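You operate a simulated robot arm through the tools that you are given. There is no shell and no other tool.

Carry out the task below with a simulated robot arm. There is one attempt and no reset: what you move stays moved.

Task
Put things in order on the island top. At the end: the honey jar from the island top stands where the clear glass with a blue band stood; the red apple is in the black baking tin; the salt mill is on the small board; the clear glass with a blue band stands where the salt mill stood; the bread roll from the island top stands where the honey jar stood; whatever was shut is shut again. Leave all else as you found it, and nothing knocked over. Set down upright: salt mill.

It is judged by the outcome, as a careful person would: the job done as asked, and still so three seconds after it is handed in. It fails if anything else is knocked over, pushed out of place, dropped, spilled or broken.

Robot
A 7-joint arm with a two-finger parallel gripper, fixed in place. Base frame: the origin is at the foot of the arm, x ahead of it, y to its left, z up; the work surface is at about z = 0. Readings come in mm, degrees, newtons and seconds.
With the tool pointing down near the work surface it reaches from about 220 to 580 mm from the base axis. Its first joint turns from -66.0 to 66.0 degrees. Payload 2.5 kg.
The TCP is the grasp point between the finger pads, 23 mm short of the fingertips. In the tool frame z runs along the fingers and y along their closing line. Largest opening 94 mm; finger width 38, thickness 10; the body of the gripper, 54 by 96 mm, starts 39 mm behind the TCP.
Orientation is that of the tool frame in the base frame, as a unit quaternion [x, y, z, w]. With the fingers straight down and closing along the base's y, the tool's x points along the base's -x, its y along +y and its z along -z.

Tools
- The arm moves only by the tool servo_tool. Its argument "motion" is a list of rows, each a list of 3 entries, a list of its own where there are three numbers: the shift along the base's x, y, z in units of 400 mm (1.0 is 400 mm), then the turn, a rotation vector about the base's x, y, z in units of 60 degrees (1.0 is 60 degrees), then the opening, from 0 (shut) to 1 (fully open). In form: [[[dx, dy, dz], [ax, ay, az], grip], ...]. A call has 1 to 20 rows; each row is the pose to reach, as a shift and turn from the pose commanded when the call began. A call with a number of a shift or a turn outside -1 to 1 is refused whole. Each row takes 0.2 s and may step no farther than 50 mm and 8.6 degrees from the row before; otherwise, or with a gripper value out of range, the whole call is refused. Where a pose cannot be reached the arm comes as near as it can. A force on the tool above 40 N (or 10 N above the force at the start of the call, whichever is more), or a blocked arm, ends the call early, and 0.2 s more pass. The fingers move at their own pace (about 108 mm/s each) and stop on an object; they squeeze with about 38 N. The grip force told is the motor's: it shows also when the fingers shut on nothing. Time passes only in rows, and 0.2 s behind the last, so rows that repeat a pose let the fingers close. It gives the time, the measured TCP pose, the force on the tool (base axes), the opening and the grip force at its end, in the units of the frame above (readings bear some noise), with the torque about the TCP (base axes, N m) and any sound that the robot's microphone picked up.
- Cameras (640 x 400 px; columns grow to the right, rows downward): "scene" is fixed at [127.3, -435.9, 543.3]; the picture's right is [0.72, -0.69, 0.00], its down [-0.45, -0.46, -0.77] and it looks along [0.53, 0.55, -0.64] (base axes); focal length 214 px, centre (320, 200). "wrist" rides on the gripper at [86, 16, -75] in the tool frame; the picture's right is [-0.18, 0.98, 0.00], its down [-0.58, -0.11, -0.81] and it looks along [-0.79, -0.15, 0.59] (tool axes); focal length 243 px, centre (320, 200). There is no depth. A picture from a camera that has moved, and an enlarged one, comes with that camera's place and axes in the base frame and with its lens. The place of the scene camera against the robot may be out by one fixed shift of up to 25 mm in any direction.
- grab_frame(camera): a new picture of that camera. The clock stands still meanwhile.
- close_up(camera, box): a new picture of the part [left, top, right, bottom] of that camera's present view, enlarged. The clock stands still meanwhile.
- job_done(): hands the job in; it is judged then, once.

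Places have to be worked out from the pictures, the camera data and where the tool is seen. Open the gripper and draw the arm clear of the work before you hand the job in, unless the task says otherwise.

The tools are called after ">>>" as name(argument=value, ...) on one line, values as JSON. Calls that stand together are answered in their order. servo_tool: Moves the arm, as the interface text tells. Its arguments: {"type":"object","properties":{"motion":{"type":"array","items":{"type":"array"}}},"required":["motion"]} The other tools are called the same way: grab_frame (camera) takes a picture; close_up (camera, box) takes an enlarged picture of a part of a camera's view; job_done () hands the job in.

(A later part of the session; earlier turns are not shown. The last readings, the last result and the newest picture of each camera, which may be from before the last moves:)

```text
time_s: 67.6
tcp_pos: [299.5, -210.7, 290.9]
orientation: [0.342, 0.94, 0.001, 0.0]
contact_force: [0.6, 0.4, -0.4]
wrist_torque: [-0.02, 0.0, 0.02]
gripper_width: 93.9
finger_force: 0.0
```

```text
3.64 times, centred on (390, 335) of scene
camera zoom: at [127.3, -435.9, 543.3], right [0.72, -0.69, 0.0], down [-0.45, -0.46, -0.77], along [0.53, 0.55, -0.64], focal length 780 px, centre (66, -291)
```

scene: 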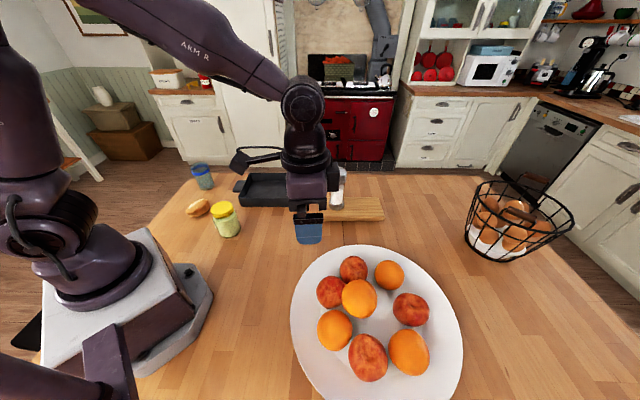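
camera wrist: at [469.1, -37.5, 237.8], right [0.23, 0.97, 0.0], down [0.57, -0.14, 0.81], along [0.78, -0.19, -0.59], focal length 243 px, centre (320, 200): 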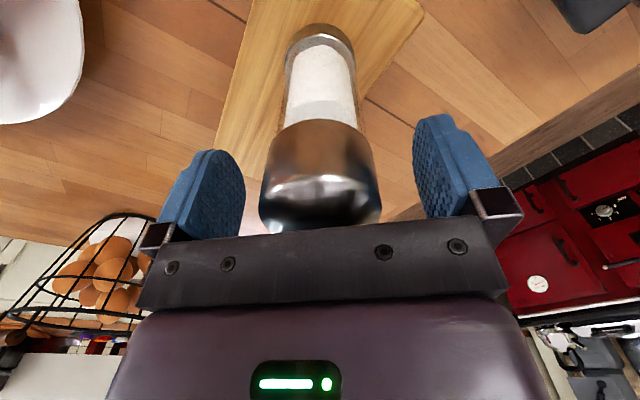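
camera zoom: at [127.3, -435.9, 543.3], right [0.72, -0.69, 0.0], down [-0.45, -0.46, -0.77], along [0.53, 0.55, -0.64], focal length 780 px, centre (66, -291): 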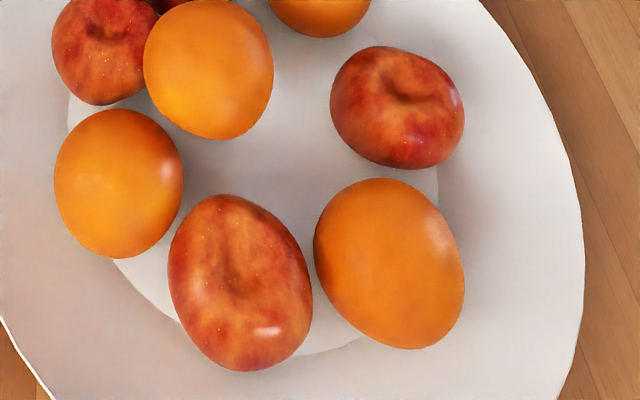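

All four red fruits look alike at this distance, and the top orange seems to overhang two of its neighbours. Before choosing, I look over the whole wrist frame and the left edge, where a dark wooden object and a loaf appear.

>>> grab_frame(camera="wrist")

>>> close_up(camera="wrist", box=[0, 60, 200, 250])

>>> close_up(camera="scene", box=[0, 240, 300, 400])

>>> close_up(camera="scene", box=[440, 160, 600, 270])

```text
taken
camera wrist: at [244.2, -144.7, 365.1], right [0.77, 0.64, 0.0], down [0.38, -0.46, 0.81], along [0.51, -0.62, -0.59], focal length 243 px, centre (320, 200)
```

wrist: 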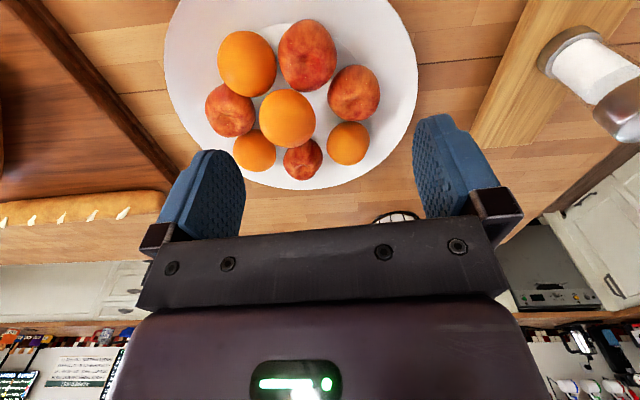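

```text
2.11 times, centred on (100, 155) of wrist
camera zoom: at [244.2, -144.7, 365.1], right [0.77, 0.64, 0.0], down [0.38, -0.46, 0.81], along [0.51, -0.62, -0.59], focal length 511 px, centre (783, 295)
```

zoom: 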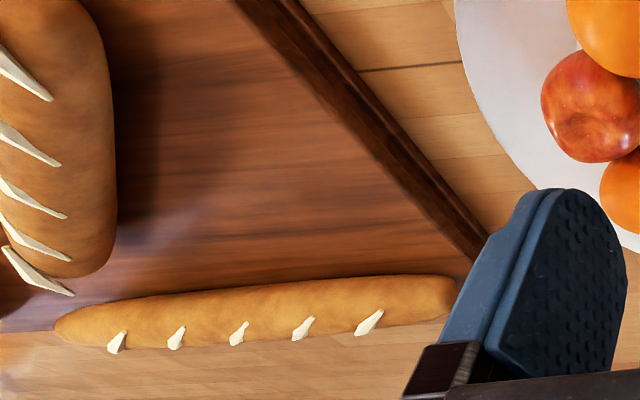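

```text
2.13 times, centred on (150, 320) of scene
camera zoom: at [127.3, -435.9, 543.3], right [0.72, -0.69, 0.0], down [-0.45, -0.46, -0.77], along [0.53, 0.55, -0.64], focal length 458 px, centre (683, -56)
```

zoom: 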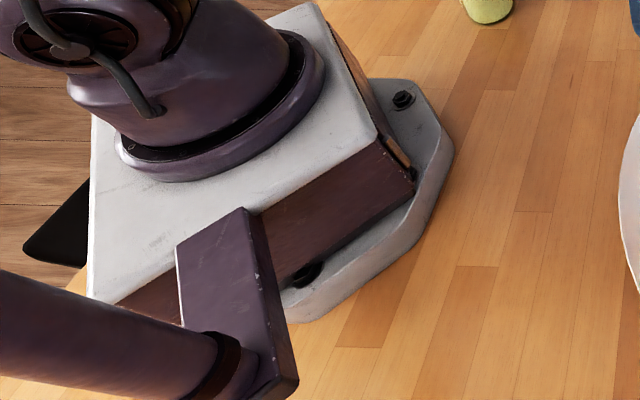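

```text
3.64 times, centred on (520, 215) of scene
camera zoom: at [127.3, -435.9, 543.3], right [0.72, -0.69, 0.0], down [-0.45, -0.46, -0.77], along [0.53, 0.55, -0.64], focal length 780 px, centre (-407, 146)
```

zoom: 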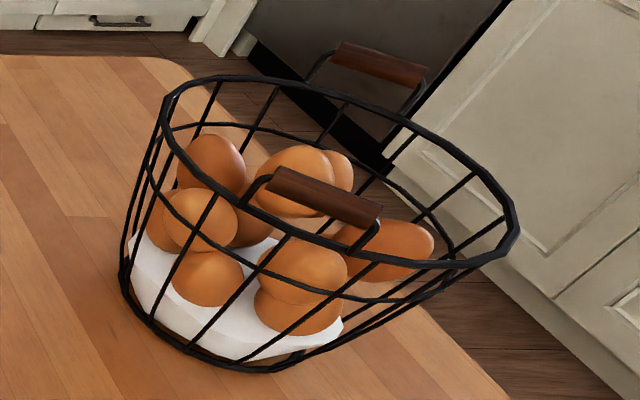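

There is a bread tray beyond the plate on the robot's right. I turn the wrist to look over that side of the island in case a single, separate red apple lies there.

>>> servo_tool(motion=[[[-0.015, 0, 0.01], [0, 0, -0.12], 1], [[-0.03, 0, 0.02], [0, 0, -0.24], 1], [[-0.05, 0, 0.03], [0, 0, -0.36], 1], [[-0.07, 0, 0.04], [0, 0, -0.48], 1], [[-0.09, 0, 0.05], [0, 0, -0.6], 1], [[-0.11, 0, 0.06], [0, 0, -0.72], 1], [[-0.125, 0, 0.07], [0, 0, -0.83], 1], [[-0.125, 0, 0.07], [0, 0, -0.83], 1]])

>>> grab_frame(camera="wrist")

>>> close_up(camera="wrist", box=[0, 0, 640, 20])

```text
time_s: 69.4
tcp_pos: [249.4, -211.8, 318.2]
orientation: [0.706, 0.709, 0.0, 0.0]
contact_force: [0.0, 0.8, 0.2]
wrist_torque: [-0.01, 0.03, 0.01]
gripper_width: 93.7
finger_force: 0.0
```

```text
taken
camera wrist: at [265.9, -126.7, 393.2], right [0.98, -0.18, 0.0], down [-0.11, -0.58, 0.81], along [-0.15, -0.79, -0.59], focal length 243 px, centre (320, 200)
```

wrist: 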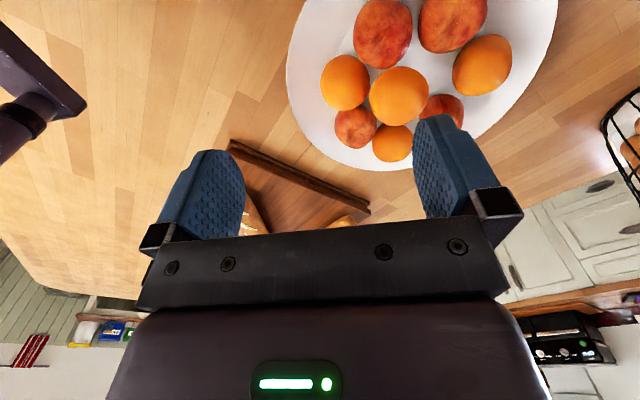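

```text
1.00 times, centred on (320, 10) of wrist (not enlarged: the box is as wide or as high as the picture)
camera zoom: at [265.9, -126.7, 393.2], right [0.98, -0.18, 0.0], down [-0.11, -0.58, 0.81], along [-0.15, -0.79, -0.59], focal length 243 px, centre (320, 390)
```

zoom: 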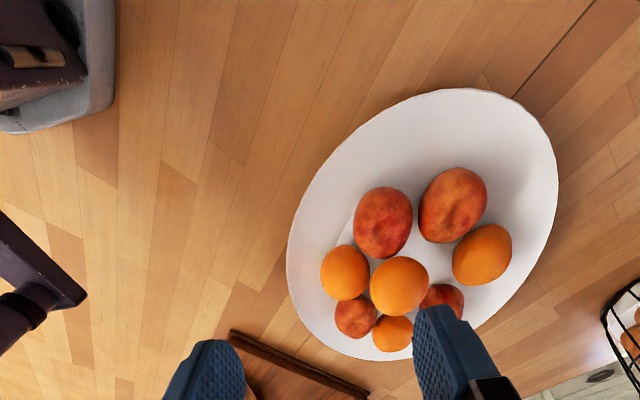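

No separate apple lies anywhere else on the island, so the apple must come from the plate. I bring the camera closer to compare the four red fruits in detail.

>>> servo_tool(motion=[[[0.03, 0, 0], [0, 0, 0.12], 1], [[0.06, 0, -0.02], [0, 0, 0.24], 1], [[0.09, 0, -0.05], [0, 0, 0.36], 1], [[0.12, 0, -0.08], [0, 0, 0.48], 1], [[0.15, 0, -0.12], [0, 0, 0.6], 1], [[0.18, 0, -0.16], [0, 0, 0.72], 1], [[0.21, -0.005, -0.2], [0, 0, 0.83], 1], [[0.226, -0.01, -0.235], [0, 0, 0.913], 1], [[0.226, -0.01, -0.235], [0, 0, 0.913], 1]])

>>> close_up(camera="wrist", box=[0, 0, 640, 100])

>>> close_up(camera="wrist", box=[180, 0, 420, 100])

>>> close_up(camera="wrist", box=[150, 40, 350, 165])

```text
time_s: 71.4
tcp_pos: [341.3, -214.3, 224.4]
orientation: [0.3, 0.954, 0.0, 0.0]
contact_force: [-0.3, -0.3, -0.1]
wrist_torque: [-0.01, 0.01, -0.01]
gripper_width: 94.2
finger_force: 0.1
```

```text
1.00 times, centred on (320, 50) of wrist (not enlarged: the box is as wide or as high as the picture)
camera zoom: at [279.1, -153.5, 299.1], right [0.71, 0.7, 0.0], down [0.41, -0.42, 0.81], along [0.57, -0.57, -0.59], focal length 243 px, centre (320, 350)
```

zoom: 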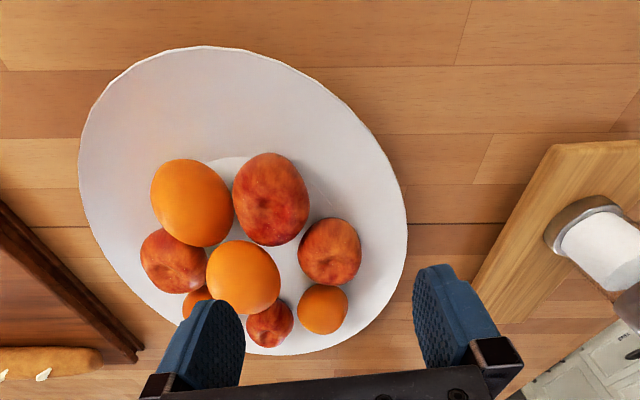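

```text
2.67 times, centred on (300, 50) of wrist
camera zoom: at [279.1, -153.5, 299.1], right [0.71, 0.7, 0.0], down [0.41, -0.42, 0.81], along [0.57, -0.57, -0.59], focal length 647 px, centre (373, 600)
```

zoom: 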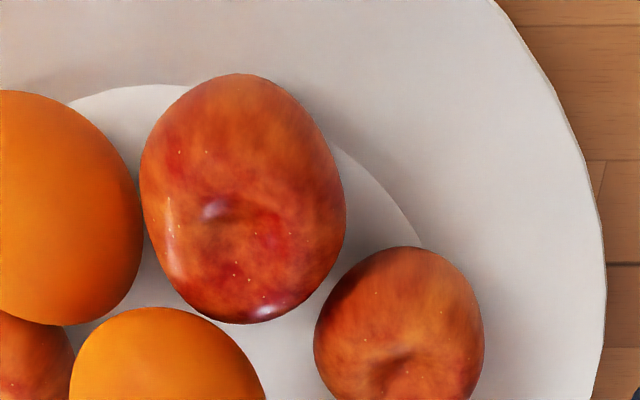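

```text
3.20 times, centred on (250, 102) of wrist
camera zoom: at [279.1, -153.5, 299.1], right [0.71, 0.7, 0.0], down [0.41, -0.42, 0.81], along [0.57, -0.57, -0.59], focal length 776 px, centre (544, 512)
```

zoom: 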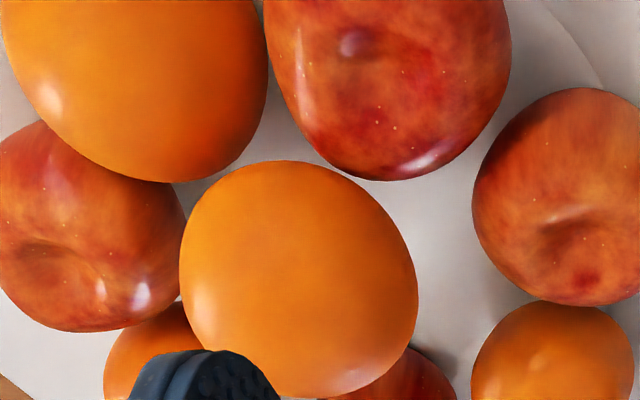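

All four red fruits are the same kind of apple. The far-left one, at about (395,-256,47) and 72 mm across, supports nothing and has the freest surroundings, whereas the top orange leans over the near one. I move above it with yaw 0 so the fingers come down clear of its neighbours.

>>> servo_tool(motion=[[[0.03, -0.02, 0], [0, 0, 0.11], 1], [[0.06, -0.042, 0], [0, 0, 0.23], 1], [[0.09, -0.064, -0.02], [0, 0, 0.35], 1], [[0.12, -0.085, -0.04], [0, 0, 0.47], 1], [[0.1425, -0.105, -0.06], [0, 0, 0.582], 1], [[0.1425, -0.105, -0.06], [0, 0, 0.582], 0.93]])

>>> close_up(camera="wrist", box=[0, 0, 640, 60])

>>> close_up(camera="scene", box=[280, 180, 440, 330])

```text
time_s: 72.8
tcp_pos: [397.1, -256.5, 201.3]
orientation: [-0.001, 1.0, 0.0, 0.0]
contact_force: [-0.3, 0.1, -0.1]
wrist_torque: [0.01, 0.03, 0.02]
gripper_width: 87.3
finger_force: 0.1
```

```text
1.00 times, centred on (320, 30) of wrist (not enlarged: the box is as wide or as high as the picture)
camera zoom: at [311.1, -243.0, 275.9], right [0.18, 0.98, 0.0], down [0.58, -0.11, 0.81], along [0.79, -0.15, -0.59], focal length 243 px, centre (320, 370)
```

zoom: 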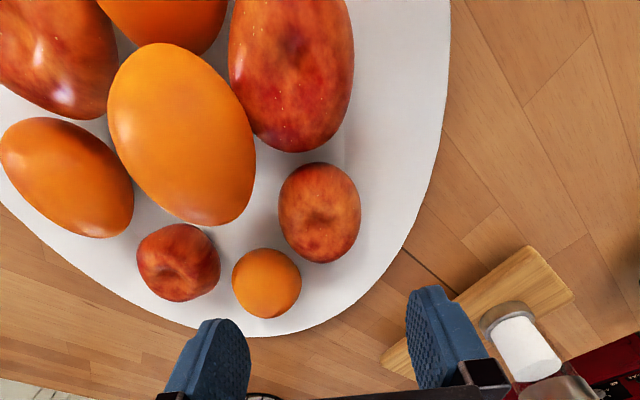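

```text
2.67 times, centred on (360, 255) of scene
camera zoom: at [127.3, -435.9, 543.3], right [0.72, -0.69, 0.0], down [-0.45, -0.46, -0.77], along [0.53, 0.55, -0.64], focal length 572 px, centre (213, 53)
```

zoom: 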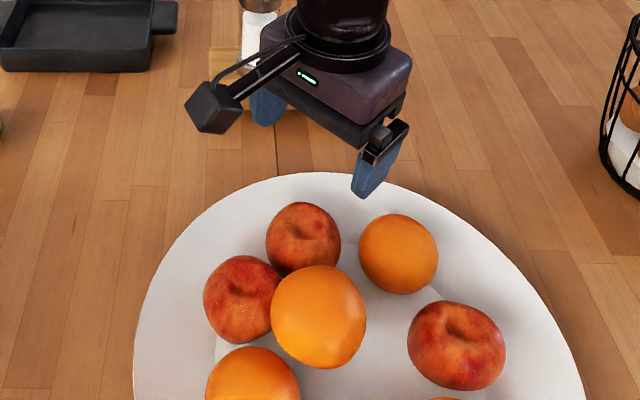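

The apple is in line with the tool (column 320), at about (397,-256). I descend to z = 110 with the opening at 87 mm and check the gaps to its neighbours.

>>> servo_tool(motion=[[[0.002, 0, -0.07], [0, 0, 0], 0.93], [[0.002, 0, -0.14], [0, 0, 0], 0.93], [[0.002, 0, -0.19], [0, 0, 0], 0.93], [[0.002, 0, -0.2275], [0, 0, 0], 0.93], [[0.002, 0, -0.2275], [0, 0, 0], 0.93]])

>>> close_up(camera="wrist", box=[0, 0, 640, 120])

>>> close_up(camera="scene", box=[300, 210, 420, 320])

```text
time_s: 74.0
tcp_pos: [398.5, -256.9, 109.9]
orientation: [0.0, 1.0, 0.0, 0.0]
contact_force: [0.2, 0.0, -0.1]
wrist_torque: [0.03, 0.03, 0.01]
gripper_width: 87.5
finger_force: 0.2
```

```text
1.00 times, centred on (320, 60) of wrist (not enlarged: the box is as wide or as high as the picture)
camera zoom: at [311.6, -242.4, 183.9], right [0.18, 0.98, 0.0], down [0.58, -0.11, 0.81], along [0.79, -0.15, -0.59], focal length 243 px, centre (320, 340)
```

zoom: 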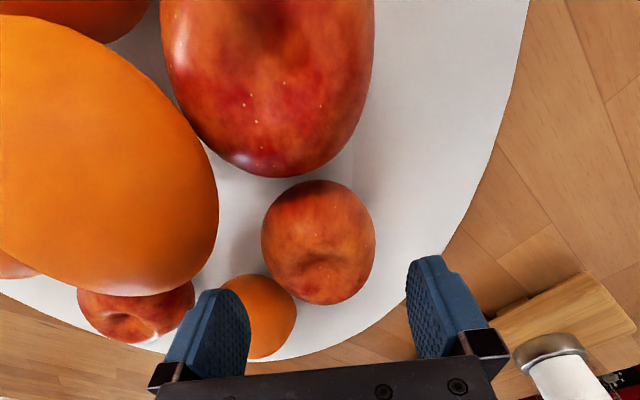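

```text
3.64 times, centred on (360, 265) of scene
camera zoom: at [127.3, -435.9, 543.3], right [0.72, -0.69, 0.0], down [-0.45, -0.46, -0.77], along [0.53, 0.55, -0.64], focal length 780 px, centre (174, -36)
```

zoom: 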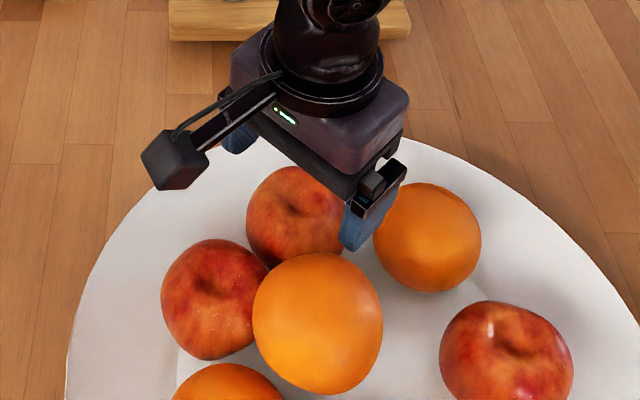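

The apple is well centred laterally. To balance the gaps to the orange on the far side and the one on top, I shift 2 mm back, narrow the opening to about 83 mm, and descend to z ≈ 58.

>>> servo_tool(motion=[[[-0.0045, 0, 0], [0, 0, 0], 0.88], [[-0.0045, 0, -0.03], [0, 0, 0], 0.88], [[-0.0045, 0, -0.06], [0, 0, 0], 0.88], [[-0.0045, 0, -0.09], [0, 0, 0], 0.88], [[-0.0045, 0, -0.115], [0, 0, 0], 0.88], [[-0.0045, 0, -0.13], [0, 0, 0], 0.88], [[-0.0045, 0, -0.13], [0, 0, 0], 0.88]])

>>> close_up(camera="wrist", box=[0, 0, 640, 200])

>>> close_up(camera="scene", box=[300, 210, 420, 320])

```text
time_s: 75.6
tcp_pos: [397.0, -256.7, 58.1]
orientation: [0.0, 1.0, 0.0, 0.0]
contact_force: [-0.1, 0.8, -0.1]
wrist_torque: [-0.01, -0.03, -0.01]
gripper_width: 82.6
finger_force: 0.1
```

```text
1.00 times, centred on (320, 100) of wrist (not enlarged: the box is as wide or as high as the picture)
camera zoom: at [309.6, -242.1, 131.9], right [0.18, 0.98, 0.0], down [0.58, -0.11, 0.81], along [0.79, -0.15, -0.59], focal length 243 px, centre (320, 300)
```

zoom: 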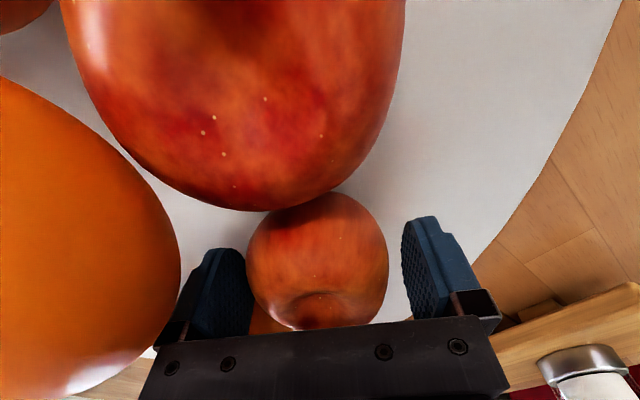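

```text
3.64 times, centred on (360, 265) of scene
camera zoom: at [127.3, -435.9, 543.3], right [0.72, -0.69, 0.0], down [-0.45, -0.46, -0.77], along [0.53, 0.55, -0.64], focal length 780 px, centre (174, -36)
```

zoom: 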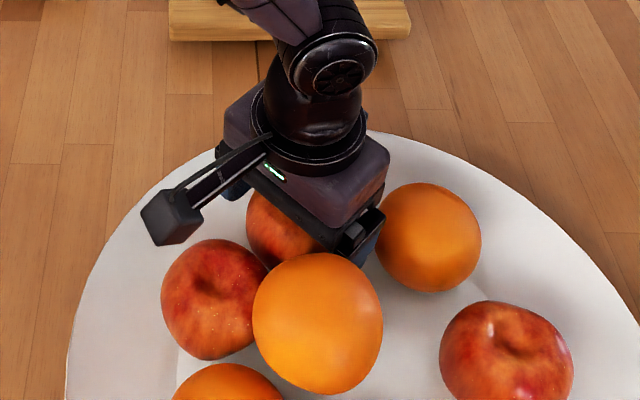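

No contact and the other fruit are undisturbed. I close on the apple.

>>> servo_tool(motion=[[[0, 0, 0], [0, 0, 0], 0.82], [[0, 0, 0], [0, 0, 0], 0.76], [[0, 0, 0], [0, 0, 0], 0.68], [[0, 0, 0], [0, 0, 0], 0.6], [[0, 0, 0], [0, 0, 0], 0.55], [[0, 0, 0], [0, 0, 0], 0.55]])

>>> close_up(camera="wrist", box=[0, 0, 640, 200])

```text
time_s: 77.0
tcp_pos: [395.5, -258.0, 58.4]
orientation: [0.001, 1.0, -0.002, 0.0]
contact_force: [-5.7, -11.3, 9.7]
wrist_torque: [-0.37, -0.16, -0.59]
gripper_width: 68.3
finger_force: 38.2
```

```text
1.00 times, centred on (320, 100) of wrist (not enlarged: the box is as wide or as high as the picture)
camera zoom: at [309.3, -243.0, 132.6], right [0.19, 0.98, 0.0], down [0.58, -0.11, 0.81], along [0.79, -0.15, -0.59], focal length 243 px, centre (320, 300)
```

zoom: 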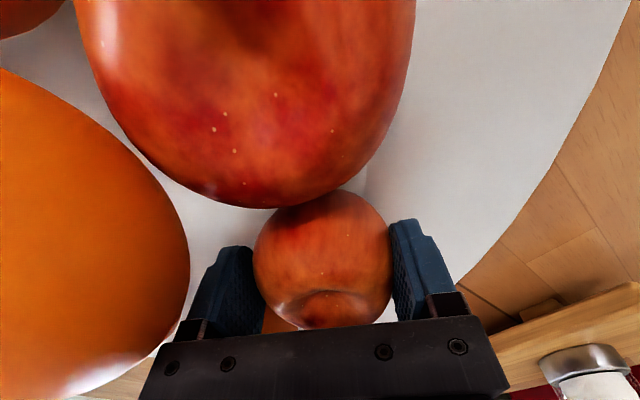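

Gripped at 68 mm, but the tool feels an 11 N side load, as if the apple resists being moved. I test with a tiny 3 mm lift and watch the force.

>>> servo_tool(motion=[[[0, 0, 0.003], [0, 0, 0], 0.55], [[0, 0, 0.0075], [0, 0, 0], 0.55], [[0, 0, 0.0075], [0, 0, 0], 0.55]])

>>> close_up(camera="wrist", box=[0, 0, 640, 200])

```text
time_s: 77.8
tcp_pos: [396.9, -255.5, 59.0]
orientation: [-0.001, 1.0, 0.001, -0.001]
contact_force: [-3.0, -5.1, 1.4]
wrist_torque: [-0.12, 0.04, -0.67]
gripper_width: 67.0
finger_force: 38.7
```

```text
1.00 times, centred on (320, 100) of wrist (not enlarged: the box is as wide or as high as the picture)
camera zoom: at [309.9, -241.1, 134.4], right [0.18, 0.98, 0.0], down [0.58, -0.11, 0.81], along [0.79, -0.15, -0.59], focal length 243 px, centre (320, 300)
```

zoom: 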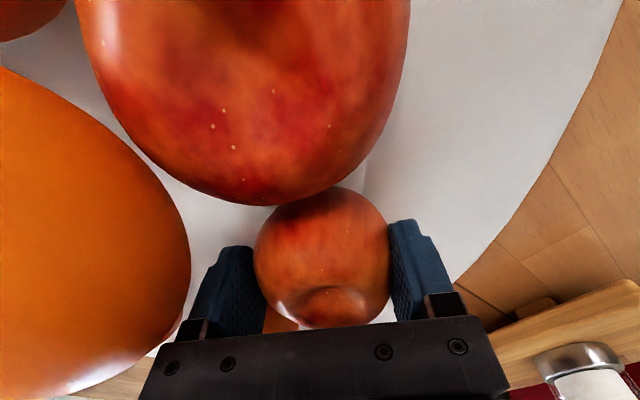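

The force relaxed and the opening changed slightly, so it is not clearly fixed. I lift another 5 mm and compare.

>>> servo_tool(motion=[[[0, 0, 0.004], [0, 0, 0], 0.55], [[0, 0, 0.008], [0, 0, 0], 0.55], [[0, 0, 0.0125], [0, 0, 0], 0.55], [[0, 0, 0.0125], [0, 0, 0], 0.55]])

>>> close_up(camera="wrist", box=[0, 0, 640, 200])

>>> close_up(camera="scene", box=[300, 210, 420, 320])

```text
time_s: 78.8
tcp_pos: [395.7, -256.1, 64.9]
orientation: [0.0, 1.0, 0.0, 0.0]
contact_force: [0.2, 4.2, 2.7]
wrist_torque: [0.09, -0.07, -0.69]
gripper_width: 62.9
finger_force: 38.0
```

```text
1.00 times, centred on (320, 100) of wrist (not enlarged: the box is as wide or as high as the picture)
camera zoom: at [310.0, -241.0, 139.1], right [0.18, 0.98, 0.0], down [0.58, -0.11, 0.81], along [0.79, -0.15, -0.59], focal length 243 px, centre (320, 300)
```

zoom: 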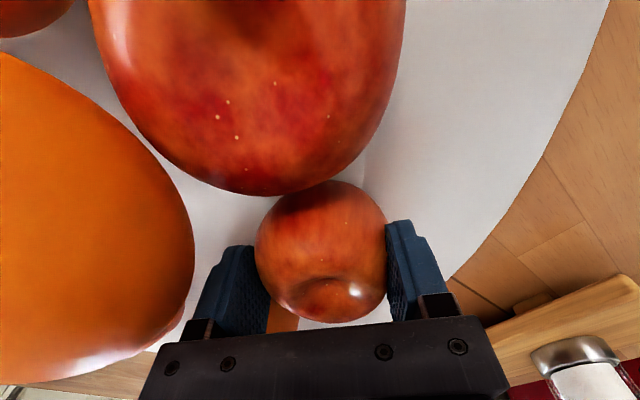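

```text
3.64 times, centred on (360, 265) of scene
camera zoom: at [127.3, -435.9, 543.3], right [0.72, -0.69, 0.0], down [-0.44, -0.46, -0.77], along [0.53, 0.55, -0.64], focal length 780 px, centre (174, -36)
```

zoom: 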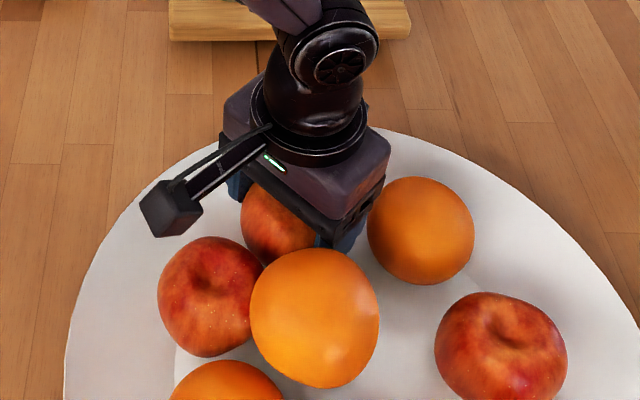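

The whole plate and all the fruit shifted together by a few pixels, so this apple is joined to the plate. I stop lifting, set it back down by reversing the motion, and will release it.

>>> servo_tool(motion=[[[0, 0, -0.006], [0, 0, 0], 0.55], [[0, 0, -0.013], [0, 0, 0], 0.55], [[0, 0, -0.02], [0, 0, 0], 0.55], [[0, 0, -0.02], [0, 0, 0], 0.55]])

>>> close_up(camera="scene", box=[300, 210, 420, 320])

```text
time_s: 79.3
tcp_pos: [396.0, -255.3, 65.8]
orientation: [0.001, 1.0, 0.002, -0.001]
contact_force: [-1.5, 2.9, 4.5]
wrist_torque: [0.13, 0.15, -0.48]
gripper_width: 63.0
finger_force: 38.7
stopped in row 2: the force on the tool passed its limit at 49 N (the readings are from after the stop); the commanded pose is now the measured one
```

```text
3.64 times, centred on (360, 265) of scene
camera zoom: at [127.3, -435.9, 543.3], right [0.72, -0.69, 0.0], down [-0.44, -0.46, -0.77], along [0.53, 0.55, -0.64], focal length 780 px, centre (174, -36)
```

zoom: 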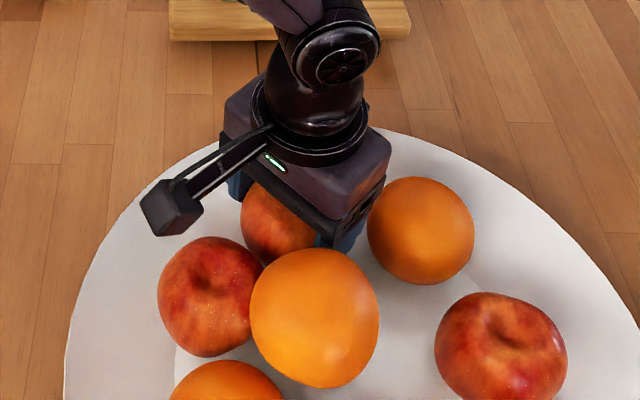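

Pushing down was resisted immediately, so the plate never left the table: the pads simply slid up the apple, and the plate was only nudged a few millimetres. I release the grip now, without any vertical motion.

>>> servo_tool(motion=[[[0, 0, 0], [0, 0, 0], 0.68], [[0, 0, 0], [0, 0, 0], 0.75], [[0, 0, 0], [0, 0, 0], 0.82], [[0, 0, 0], [0, 0, 0], 0.88], [[0, 0, 0], [0, 0, 0], 0.88]])

>>> close_up(camera="scene", box=[300, 210, 420, 320])

>>> close_up(camera="wrist", box=[0, 0, 640, 200])

```text
time_s: 80.5
tcp_pos: [396.4, -255.5, 64.4]
orientation: [0.0, 1.0, 0.002, 0.0]
contact_force: [-0.2, -0.5, -0.6]
wrist_torque: [-0.03, -0.01, 0.0]
gripper_width: 82.8
finger_force: 0.0
```

```text
3.64 times, centred on (360, 265) of scene
camera zoom: at [127.3, -435.9, 543.3], right [0.72, -0.69, 0.0], down [-0.45, -0.46, -0.77], along [0.53, 0.55, -0.64], focal length 780 px, centre (174, -36)
```

zoom: 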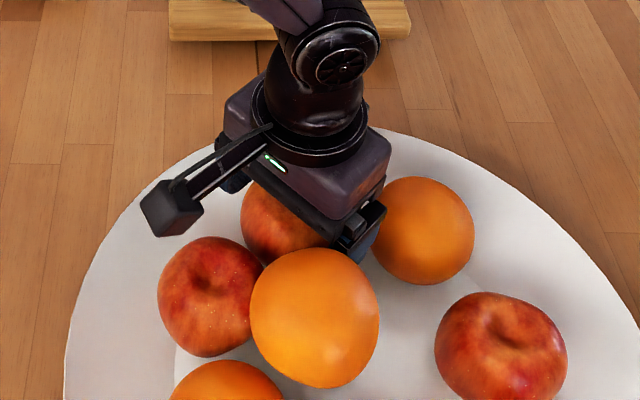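

```text
1.00 times, centred on (320, 100) of wrist (not enlarged: the box is as wide or as high as the picture)
camera zoom: at [310.3, -241.2, 139.2], right [0.18, 0.98, 0.0], down [0.58, -0.11, 0.8], along [0.79, -0.15, -0.59], focal length 243 px, centre (320, 300)
```

zoom: 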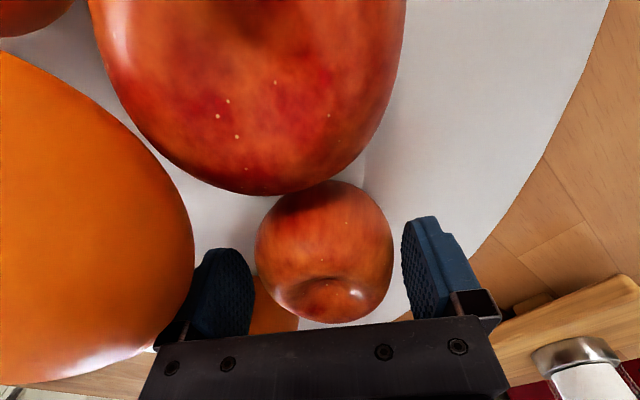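

The fingers are clear and the fruit are stable. The fruit and plate form one piece, so the real "red apple" must be elsewhere. I rise straight up and go look over the far right side of the island, which I haven't seen properly.

>>> servo_tool(motion=[[[0, 0, 0.03], [0, 0, 0], 0.88], [[0, 0, 0.1], [0, 0, 0], 0.88], [[0, 0, 0.2], [0, 0, 0], 0.88], [[0, 0, 0.31], [0, 0, 0], 0.88], [[0, 0, 0.42], [0, 0, 0], 0.88], [[0, 0, 0.53], [0, 0, 0], 1], [[0, 0, 0.64], [0, 0, 0], 1], [[0, 0, 0.7], [0, 0, 0], 1]])

>>> servo_tool(motion=[[[-0.04, -0.04, 0], [0, 0, -0.12], 1], [[-0.08, -0.09, 0], [0, 0, -0.24], 1], [[-0.12, -0.14, 0], [0, 0, -0.36], 1], [[-0.16, -0.19, 0], [0, 0, -0.48], 1], [[-0.2, -0.24, 0], [0, 0, -0.6], 1], [[-0.25, -0.29, 0], [0, 0, -0.72], 1], [[-0.3, -0.34, 0], [0, 0, -0.84], 1], [[-0.35, -0.39, 0], [0, 0, -0.95], 1], [[-0.37, -0.42, 0], [0, 0, -1.0], 1], [[-0.37, -0.42, 0], [0, 0, -1.0], 1]])

>>> grab_frame(camera="wrist")

>>> close_up(camera="wrist", box=[0, 0, 640, 20])

>>> close_up(camera="scene", box=[300, 210, 420, 320])

```text
time_s: 82.3
tcp_pos: [396.0, -256.7, 346.6]
orientation: [0.0, 1.0, 0.002, 0.0]
contact_force: [0.1, 0.5, 0.0]
wrist_torque: [-0.03, -0.01, -0.04]
gripper_width: 94.0
finger_force: 0.1
```

```text
time_s: 84.5
tcp_pos: [249.1, -423.7, 343.6]
orientation: [0.5, 0.866, 0.002, 0.0]
contact_force: [-0.2, 0.2, 0.5]
wrist_torque: [-0.02, 0.0, 0.0]
gripper_width: 94.0
finger_force: 0.1
```

```text
taken
camera wrist: at [219.6, -342.4, 419.1], right [0.94, 0.33, 0.0], down [0.19, -0.56, 0.8], along [0.27, -0.76, -0.59], focal length 243 px, centre (320, 200)
```

wrist: 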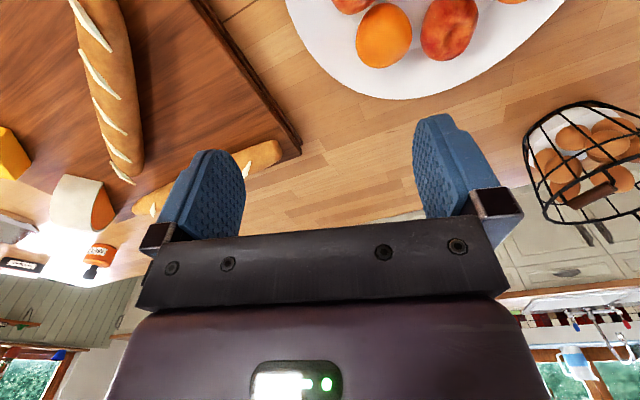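

```text
1.00 times, centred on (320, 10) of wrist (not enlarged: the box is as wide or as high as the picture)
camera zoom: at [219.6, -342.4, 419.1], right [0.94, 0.33, 0.0], down [0.19, -0.56, 0.8], along [0.27, -0.76, -0.59], focal length 243 px, centre (320, 390)
```

zoom: 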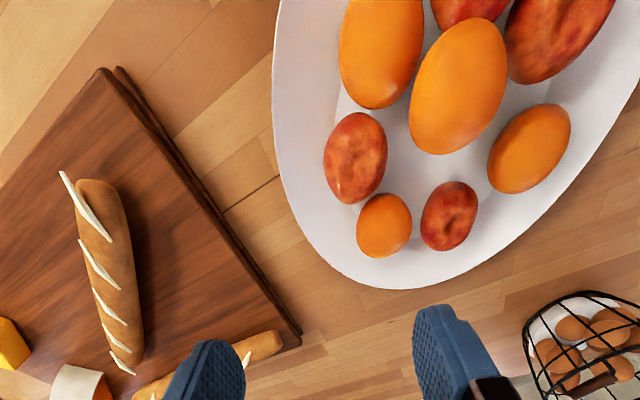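

```text
3.64 times, centred on (360, 265) of scene
camera zoom: at [127.3, -435.9, 543.3], right [0.72, -0.69, 0.0], down [-0.45, -0.46, -0.77], along [0.53, 0.55, -0.64], focal length 780 px, centre (174, -36)
```

zoom: 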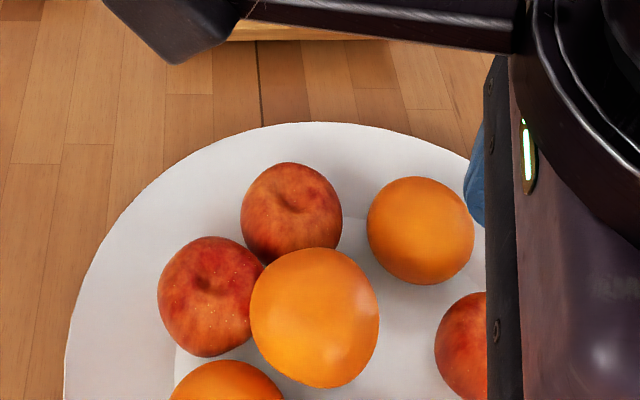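

That side holds a bread and cheese board plus some jars. I turn a bit further to see the rest of that corner.

>>> servo_tool(motion=[[[0, 0, 0], [0, 0, -0.13], 1], [[0, 0, 0], [0, 0, -0.26], 1], [[0, 0, 0], [0, 0, -0.39], 1], [[0, 0, 0], [0, 0, -0.52], 1], [[0, 0, 0], [0, 0, -0.65], 1], [[0, 0, 0], [0, 0, -0.75], 1], [[0, 0, 0], [0, 0, -0.75], 1]])

>>> grab_frame(camera="wrist")

>>> close_up(camera="wrist", box=[0, 0, 640, 20])

```text
time_s: 86.1
tcp_pos: [248.8, -424.1, 345.5]
orientation: [0.794, 0.608, 0.001, 0.0]
contact_force: [0.8, -0.3, -0.3]
wrist_torque: [0.03, -0.02, 0.02]
gripper_width: 94.0
finger_force: 0.1
```

```text
taken
camera wrist: at [286.6, -346.4, 419.1], right [0.9, -0.43, 0.0], down [-0.26, -0.53, 0.8], along [-0.35, -0.73, -0.59], focal length 243 px, centre (320, 200)
```

wrist: 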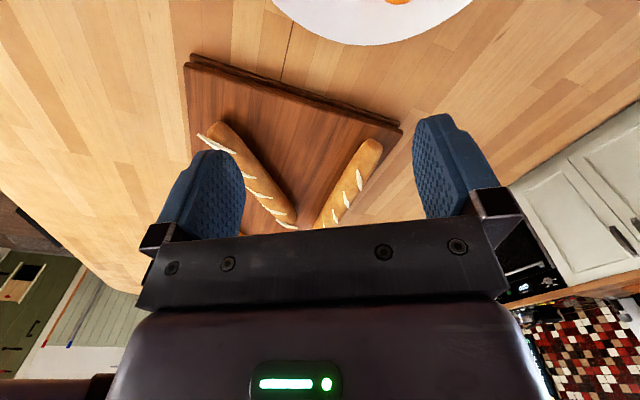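

```text
1.00 times, centred on (320, 10) of wrist (not enlarged: the box is as wide or as high as the picture)
camera zoom: at [286.6, -346.4, 419.1], right [0.9, -0.43, 0.0], down [-0.26, -0.53, 0.8], along [-0.35, -0.73, -0.59], focal length 243 px, centre (320, 390)
```

zoom: 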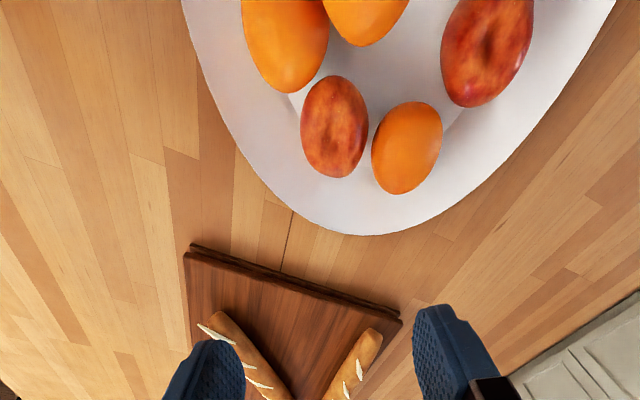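

No apple there either. I move the arm out of the scene camera's way so I can compare the plate against its initial picture.

>>> servo_tool(motion=[[[0.01, 0.06, 0], [0, 0, 0.12], 1], [[0.02, 0.14, 0], [0, 0, 0.25], 1], [[0.03, 0.22, 0], [0, 0, 0.38], 1], [[0.04, 0.31, 0], [0, 0, 0.51], 1], [[0.05, 0.4, 0], [0, 0, 0.64], 1], [[0.06, 0.5, 0], [0, 0, 0.77], 1], [[0.07, 0.6, 0], [0, 0, 0.9], 1], [[0.08, 0.7, 0], [0, 0, 1.0], 1], [[0.09, 0.8, 0], [0, 0, 1.0], 1], [[0.1, 0.9, 0], [0, 0, 1.0], 1], [[0.1, 1.0, 0], [0, 0, 1.0], 1], [[0.1, 1.0, 0], [0, 0, 1.0], 1]])

>>> close_up(camera="scene", box=[280, 230, 480, 400])

>>> grab_frame(camera="scene")

>>> grab_frame(camera="wrist")

```text
time_s: 88.7
tcp_pos: [289.2, -23.7, 344.3]
orientation: [0.382, 0.924, 0.002, 0.0]
contact_force: [0.3, 0.0, 0.0]
wrist_torque: [0.0, 0.0, 0.01]
gripper_width: 94.0
finger_force: 0.0
```

```text
2.35 times, centred on (380, 315) of scene
camera zoom: at [127.3, -435.9, 543.3], right [0.72, -0.69, 0.0], down [-0.44, -0.46, -0.77], along [0.53, 0.55, -0.64], focal length 505 px, centre (179, -71)
```

zoom: 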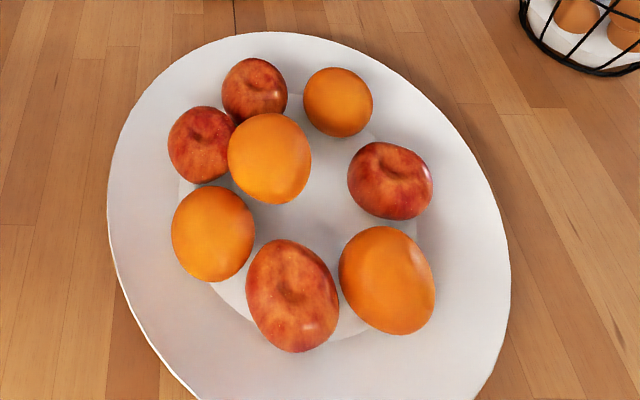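

```text
taken
```

scene: 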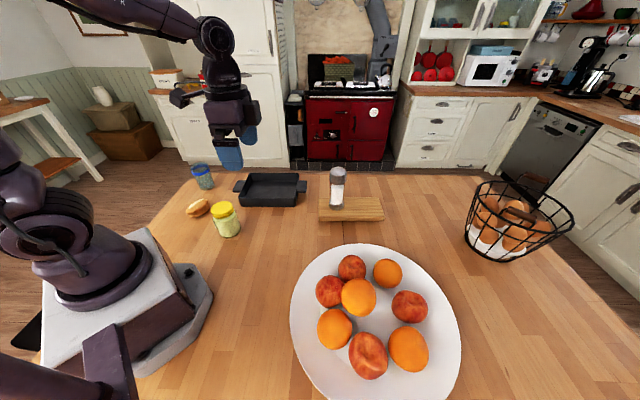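

```text
taken
camera wrist: at [239.1, 47.4, 419.4], right [0.82, 0.57, 0.0], down [0.33, -0.49, 0.8], along [0.46, -0.66, -0.59], focal length 243 px, centre (320, 200)
```

wrist: 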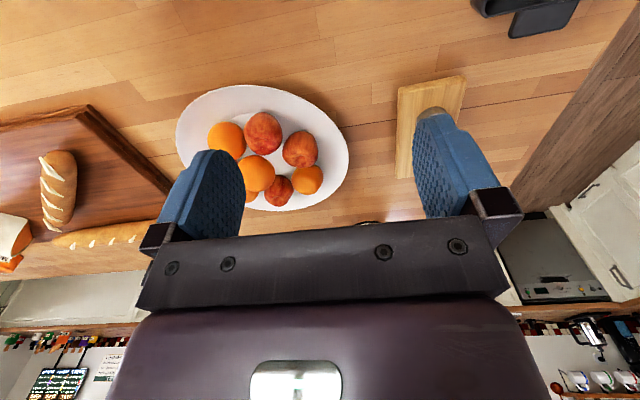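

The plate moved and turned only slightly (about 3–7 mm) as a single piece. I search the scene for a distinct red apple or a shut container I may have missed.

>>> close_up(camera="scene", box=[0, 0, 220, 140])

>>> close_up(camera="scene", box=[270, 0, 460, 120])

>>> close_up(camera="scene", box=[440, 0, 640, 125])

>>> close_up(camera="scene", box=[0, 220, 240, 400])

```text
2.86 times, centred on (110, 70) of scene
camera zoom: at [127.3, -435.9, 543.3], right [0.72, -0.69, 0.0], down [-0.44, -0.46, -0.77], along [0.53, 0.55, -0.64], focal length 613 px, centre (920, 571)
```

zoom: 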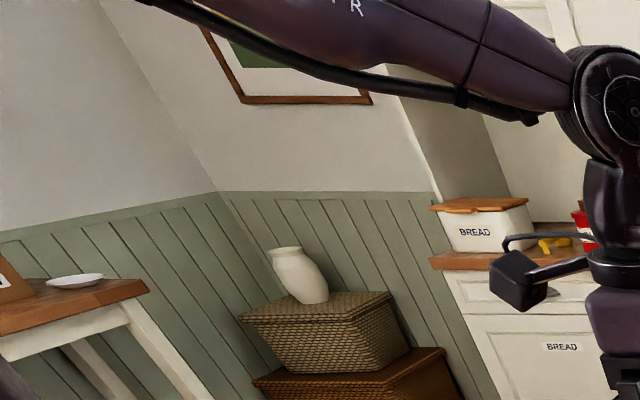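

```text
3.33 times, centred on (365, 60) of scene
camera zoom: at [127.3, -435.9, 543.3], right [0.72, -0.69, 0.0], down [-0.44, -0.46, -0.77], along [0.53, 0.55, -0.64], focal length 715 px, centre (170, 667)
```

zoom: 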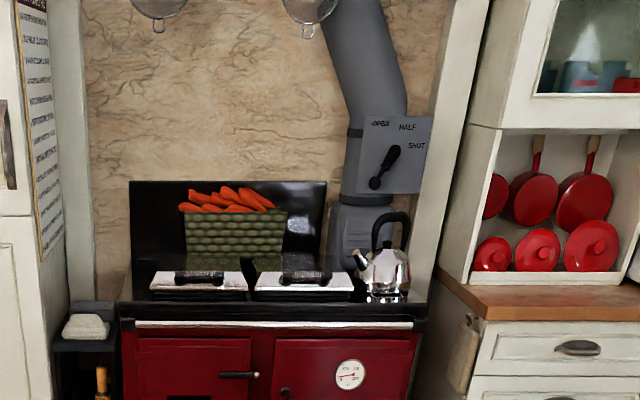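

```text
3.20 times, centred on (540, 62) of scene
camera zoom: at [127.3, -435.9, 543.3], right [0.72, -0.69, 0.0], down [-0.44, -0.46, -0.77], along [0.53, 0.55, -0.64], focal length 686 px, centre (-384, 640)
```

zoom: 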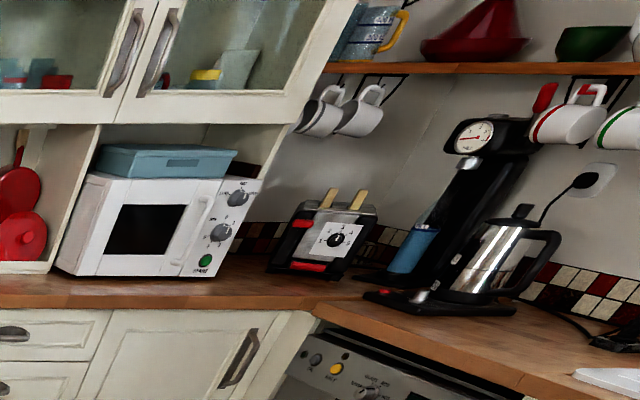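

```text
2.22 times, centred on (120, 310) of scene
camera zoom: at [127.3, -435.9, 543.3], right [0.72, -0.69, 0.0], down [-0.44, -0.46, -0.77], along [0.53, 0.55, -0.64], focal length 477 px, centre (764, -44)
```

zoom: 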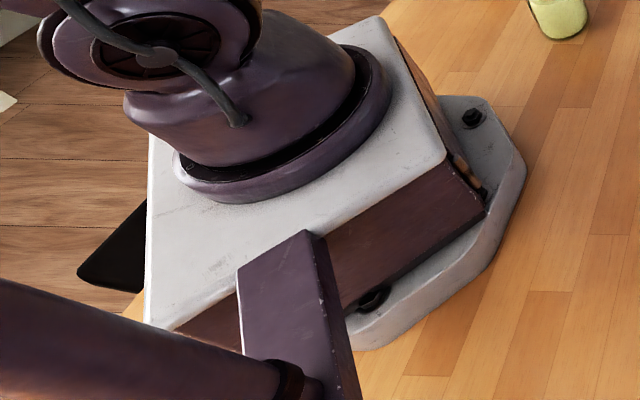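

One oddity to settle: the board's top sits about 43 mm up, but its visible edge is only about 20 mm thick. I zoom in under the board and around the tin to see whether something is underneath or hidden.

>>> close_up(camera="scene", box=[310, 190, 390, 240])

>>> close_up(camera="scene", box=[225, 160, 315, 215])

>>> close_up(camera="scene", box=[460, 165, 580, 265])

```text
8.00 times, centred on (350, 215) of scene
camera zoom: at [127.3, -435.9, 543.3], right [0.72, -0.69, 0.0], down [-0.44, -0.46, -0.77], along [0.53, 0.55, -0.64], focal length 1716 px, centre (80, 80)
```

zoom: 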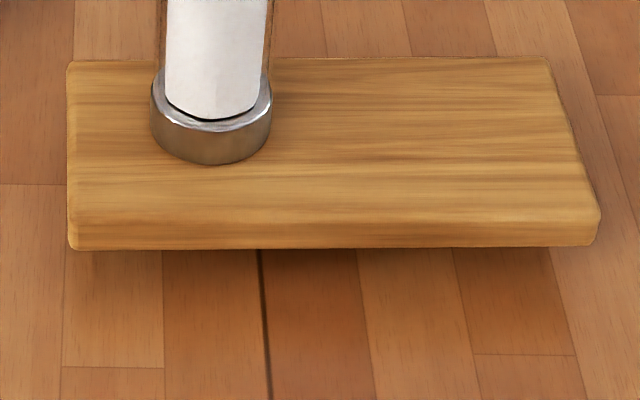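

```text
7.11 times, centred on (270, 188) of scene
camera zoom: at [127.3, -435.9, 543.3], right [0.72, -0.69, 0.0], down [-0.44, -0.46, -0.77], along [0.53, 0.55, -0.64], focal length 1525 px, centre (676, 289)
```

zoom: 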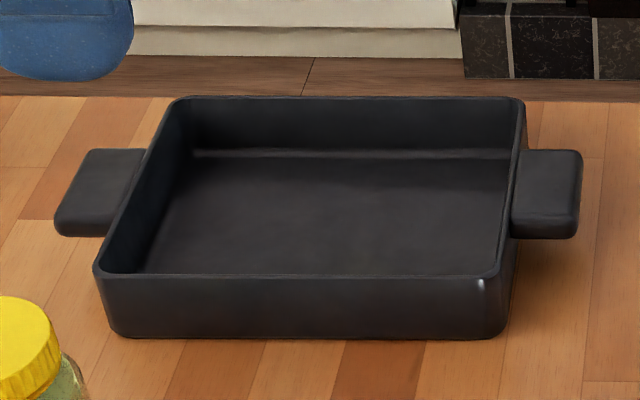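

```text
4.00 times, centred on (520, 215) of scene
camera zoom: at [127.3, -435.9, 543.3], right [0.72, -0.69, 0.0], down [-0.44, -0.46, -0.77], along [0.53, 0.55, -0.64], focal length 858 px, centre (-480, 140)
```

zoom: 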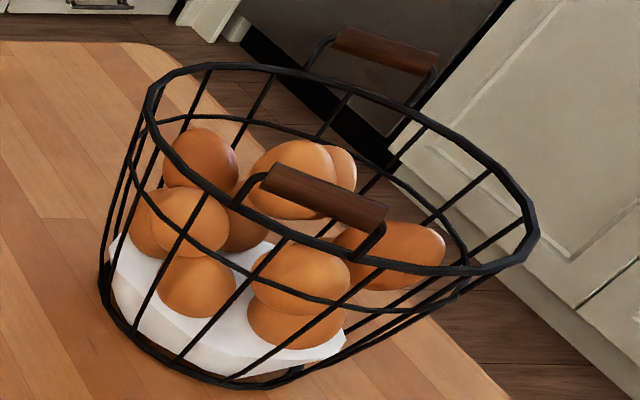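

The tin is empty and nothing is hidden there. From the measured widths (68 mm at z = 58, 63 mm at z = 65), my first grip was simply above the apple's widest point at z ≈ 48, so the pads wedged off it. I'll retry at the equator with a tiny test lift. First I go back above it.

>>> servo_tool(motion=[[[0.03, -0.06, 0], [0, 0, 0.09], 1], [[0.06, -0.13, 0], [0, 0, 0.18], 1], [[0.1, -0.2, 0], [0, 0, 0.28], 1], [[0.14, -0.28, -0.04], [0, 0, 0.38], 1], [[0.18, -0.36, -0.1], [0, 0, 0.48], 1], [[0.22, -0.44, -0.17], [0, 0, 0.58], 1], [[0.25, -0.52, -0.26], [0, 0, 0.67], 1], [[0.2675, -0.575, -0.35], [0, 0, 0.75], 0.93], [[0.2675, -0.575, -0.36], [0, 0, 0.75], 0.93]])

>>> close_up(camera="wrist", box=[0, 0, 640, 60])

```text
time_s: 90.7
tcp_pos: [396.7, -253.4, 200.6]
orientation: [-0.001, 1.0, 0.001, 0.0]
contact_force: [0.7, 0.1, 0.1]
wrist_torque: [0.01, 0.0, -0.05]
gripper_width: 87.5
finger_force: 0.0
```

```text
1.00 times, centred on (320, 30) of wrist (not enlarged: the box is as wide or as high as the picture)
camera zoom: at [310.5, -239.5, 275.3], right [0.18, 0.98, 0.0], down [0.58, -0.11, 0.81], along [0.79, -0.15, -0.59], focal length 243 px, centre (320, 370)
```

zoom: 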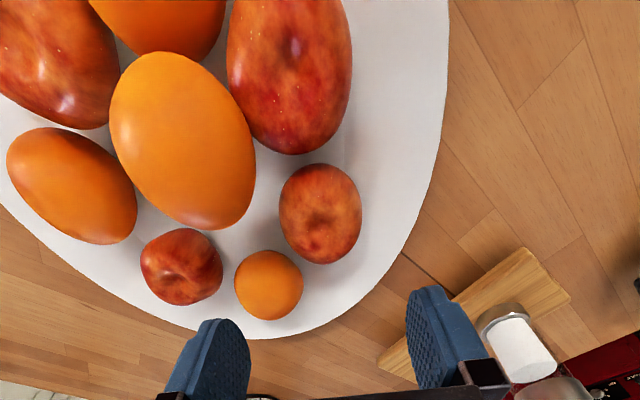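

The apple is now at about (395,-253), in line with the tool. I descend to the equator height (z ≈ 47) with the opening at 83 mm, watching for any contact.

>>> servo_tool(motion=[[[0.0035, 0.002, -0.08], [0, 0, 0], 0.88], [[0.0035, 0.002, -0.16], [0, 0, 0], 0.88], [[0.0035, 0.002, -0.23], [0, 0, 0], 0.88], [[0.0035, 0.002, -0.3], [0, 0, 0], 0.88], [[0.0035, 0.002, -0.35], [0, 0, 0], 0.88], [[0.0035, 0.002, -0.37], [0, 0, 0], 0.88], [[0.0035, 0.002, -0.385], [0, 0, 0], 0.88], [[0.0035, 0.002, -0.385], [0, 0, 0], 0.88]])

>>> close_up(camera="wrist", box=[0, 0, 640, 200])

>>> close_up(camera="scene", box=[280, 230, 480, 400])

```text
time_s: 92.5
tcp_pos: [398.1, -252.5, 48.0]
orientation: [-0.001, 1.0, 0.0, -0.001]
contact_force: [-13.2, 2.4, 29.3]
wrist_torque: [1.58, -0.25, 0.68]
gripper_width: 83.9
finger_force: 1.4
```

```text
1.00 times, centred on (320, 100) of wrist (not enlarged: the box is as wide or as high as the picture)
camera zoom: at [311.7, -238.3, 122.4], right [0.18, 0.98, 0.0], down [0.58, -0.11, 0.8], along [0.79, -0.15, -0.59], focal length 243 px, centre (320, 300)
```

zoom: 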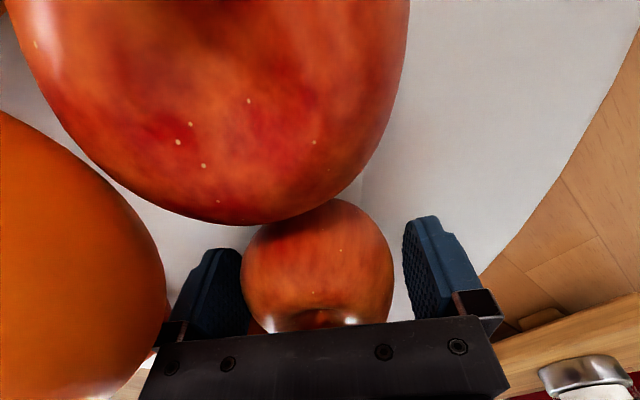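

```text
2.35 times, centred on (380, 315) of scene
camera zoom: at [127.2, -435.9, 543.4], right [0.72, -0.69, 0.0], down [-0.44, -0.46, -0.77], along [0.53, 0.55, -0.64], focal length 505 px, centre (179, -71)
```

zoom: 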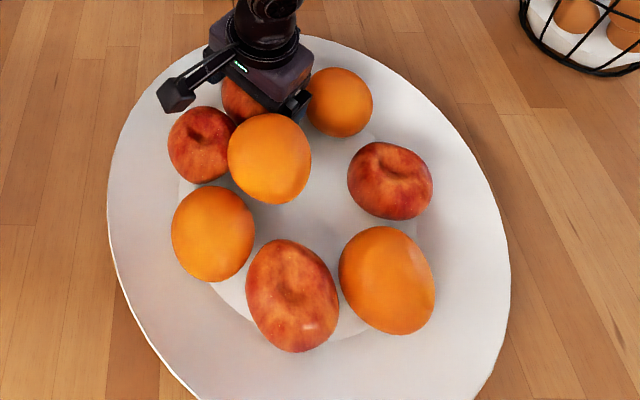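

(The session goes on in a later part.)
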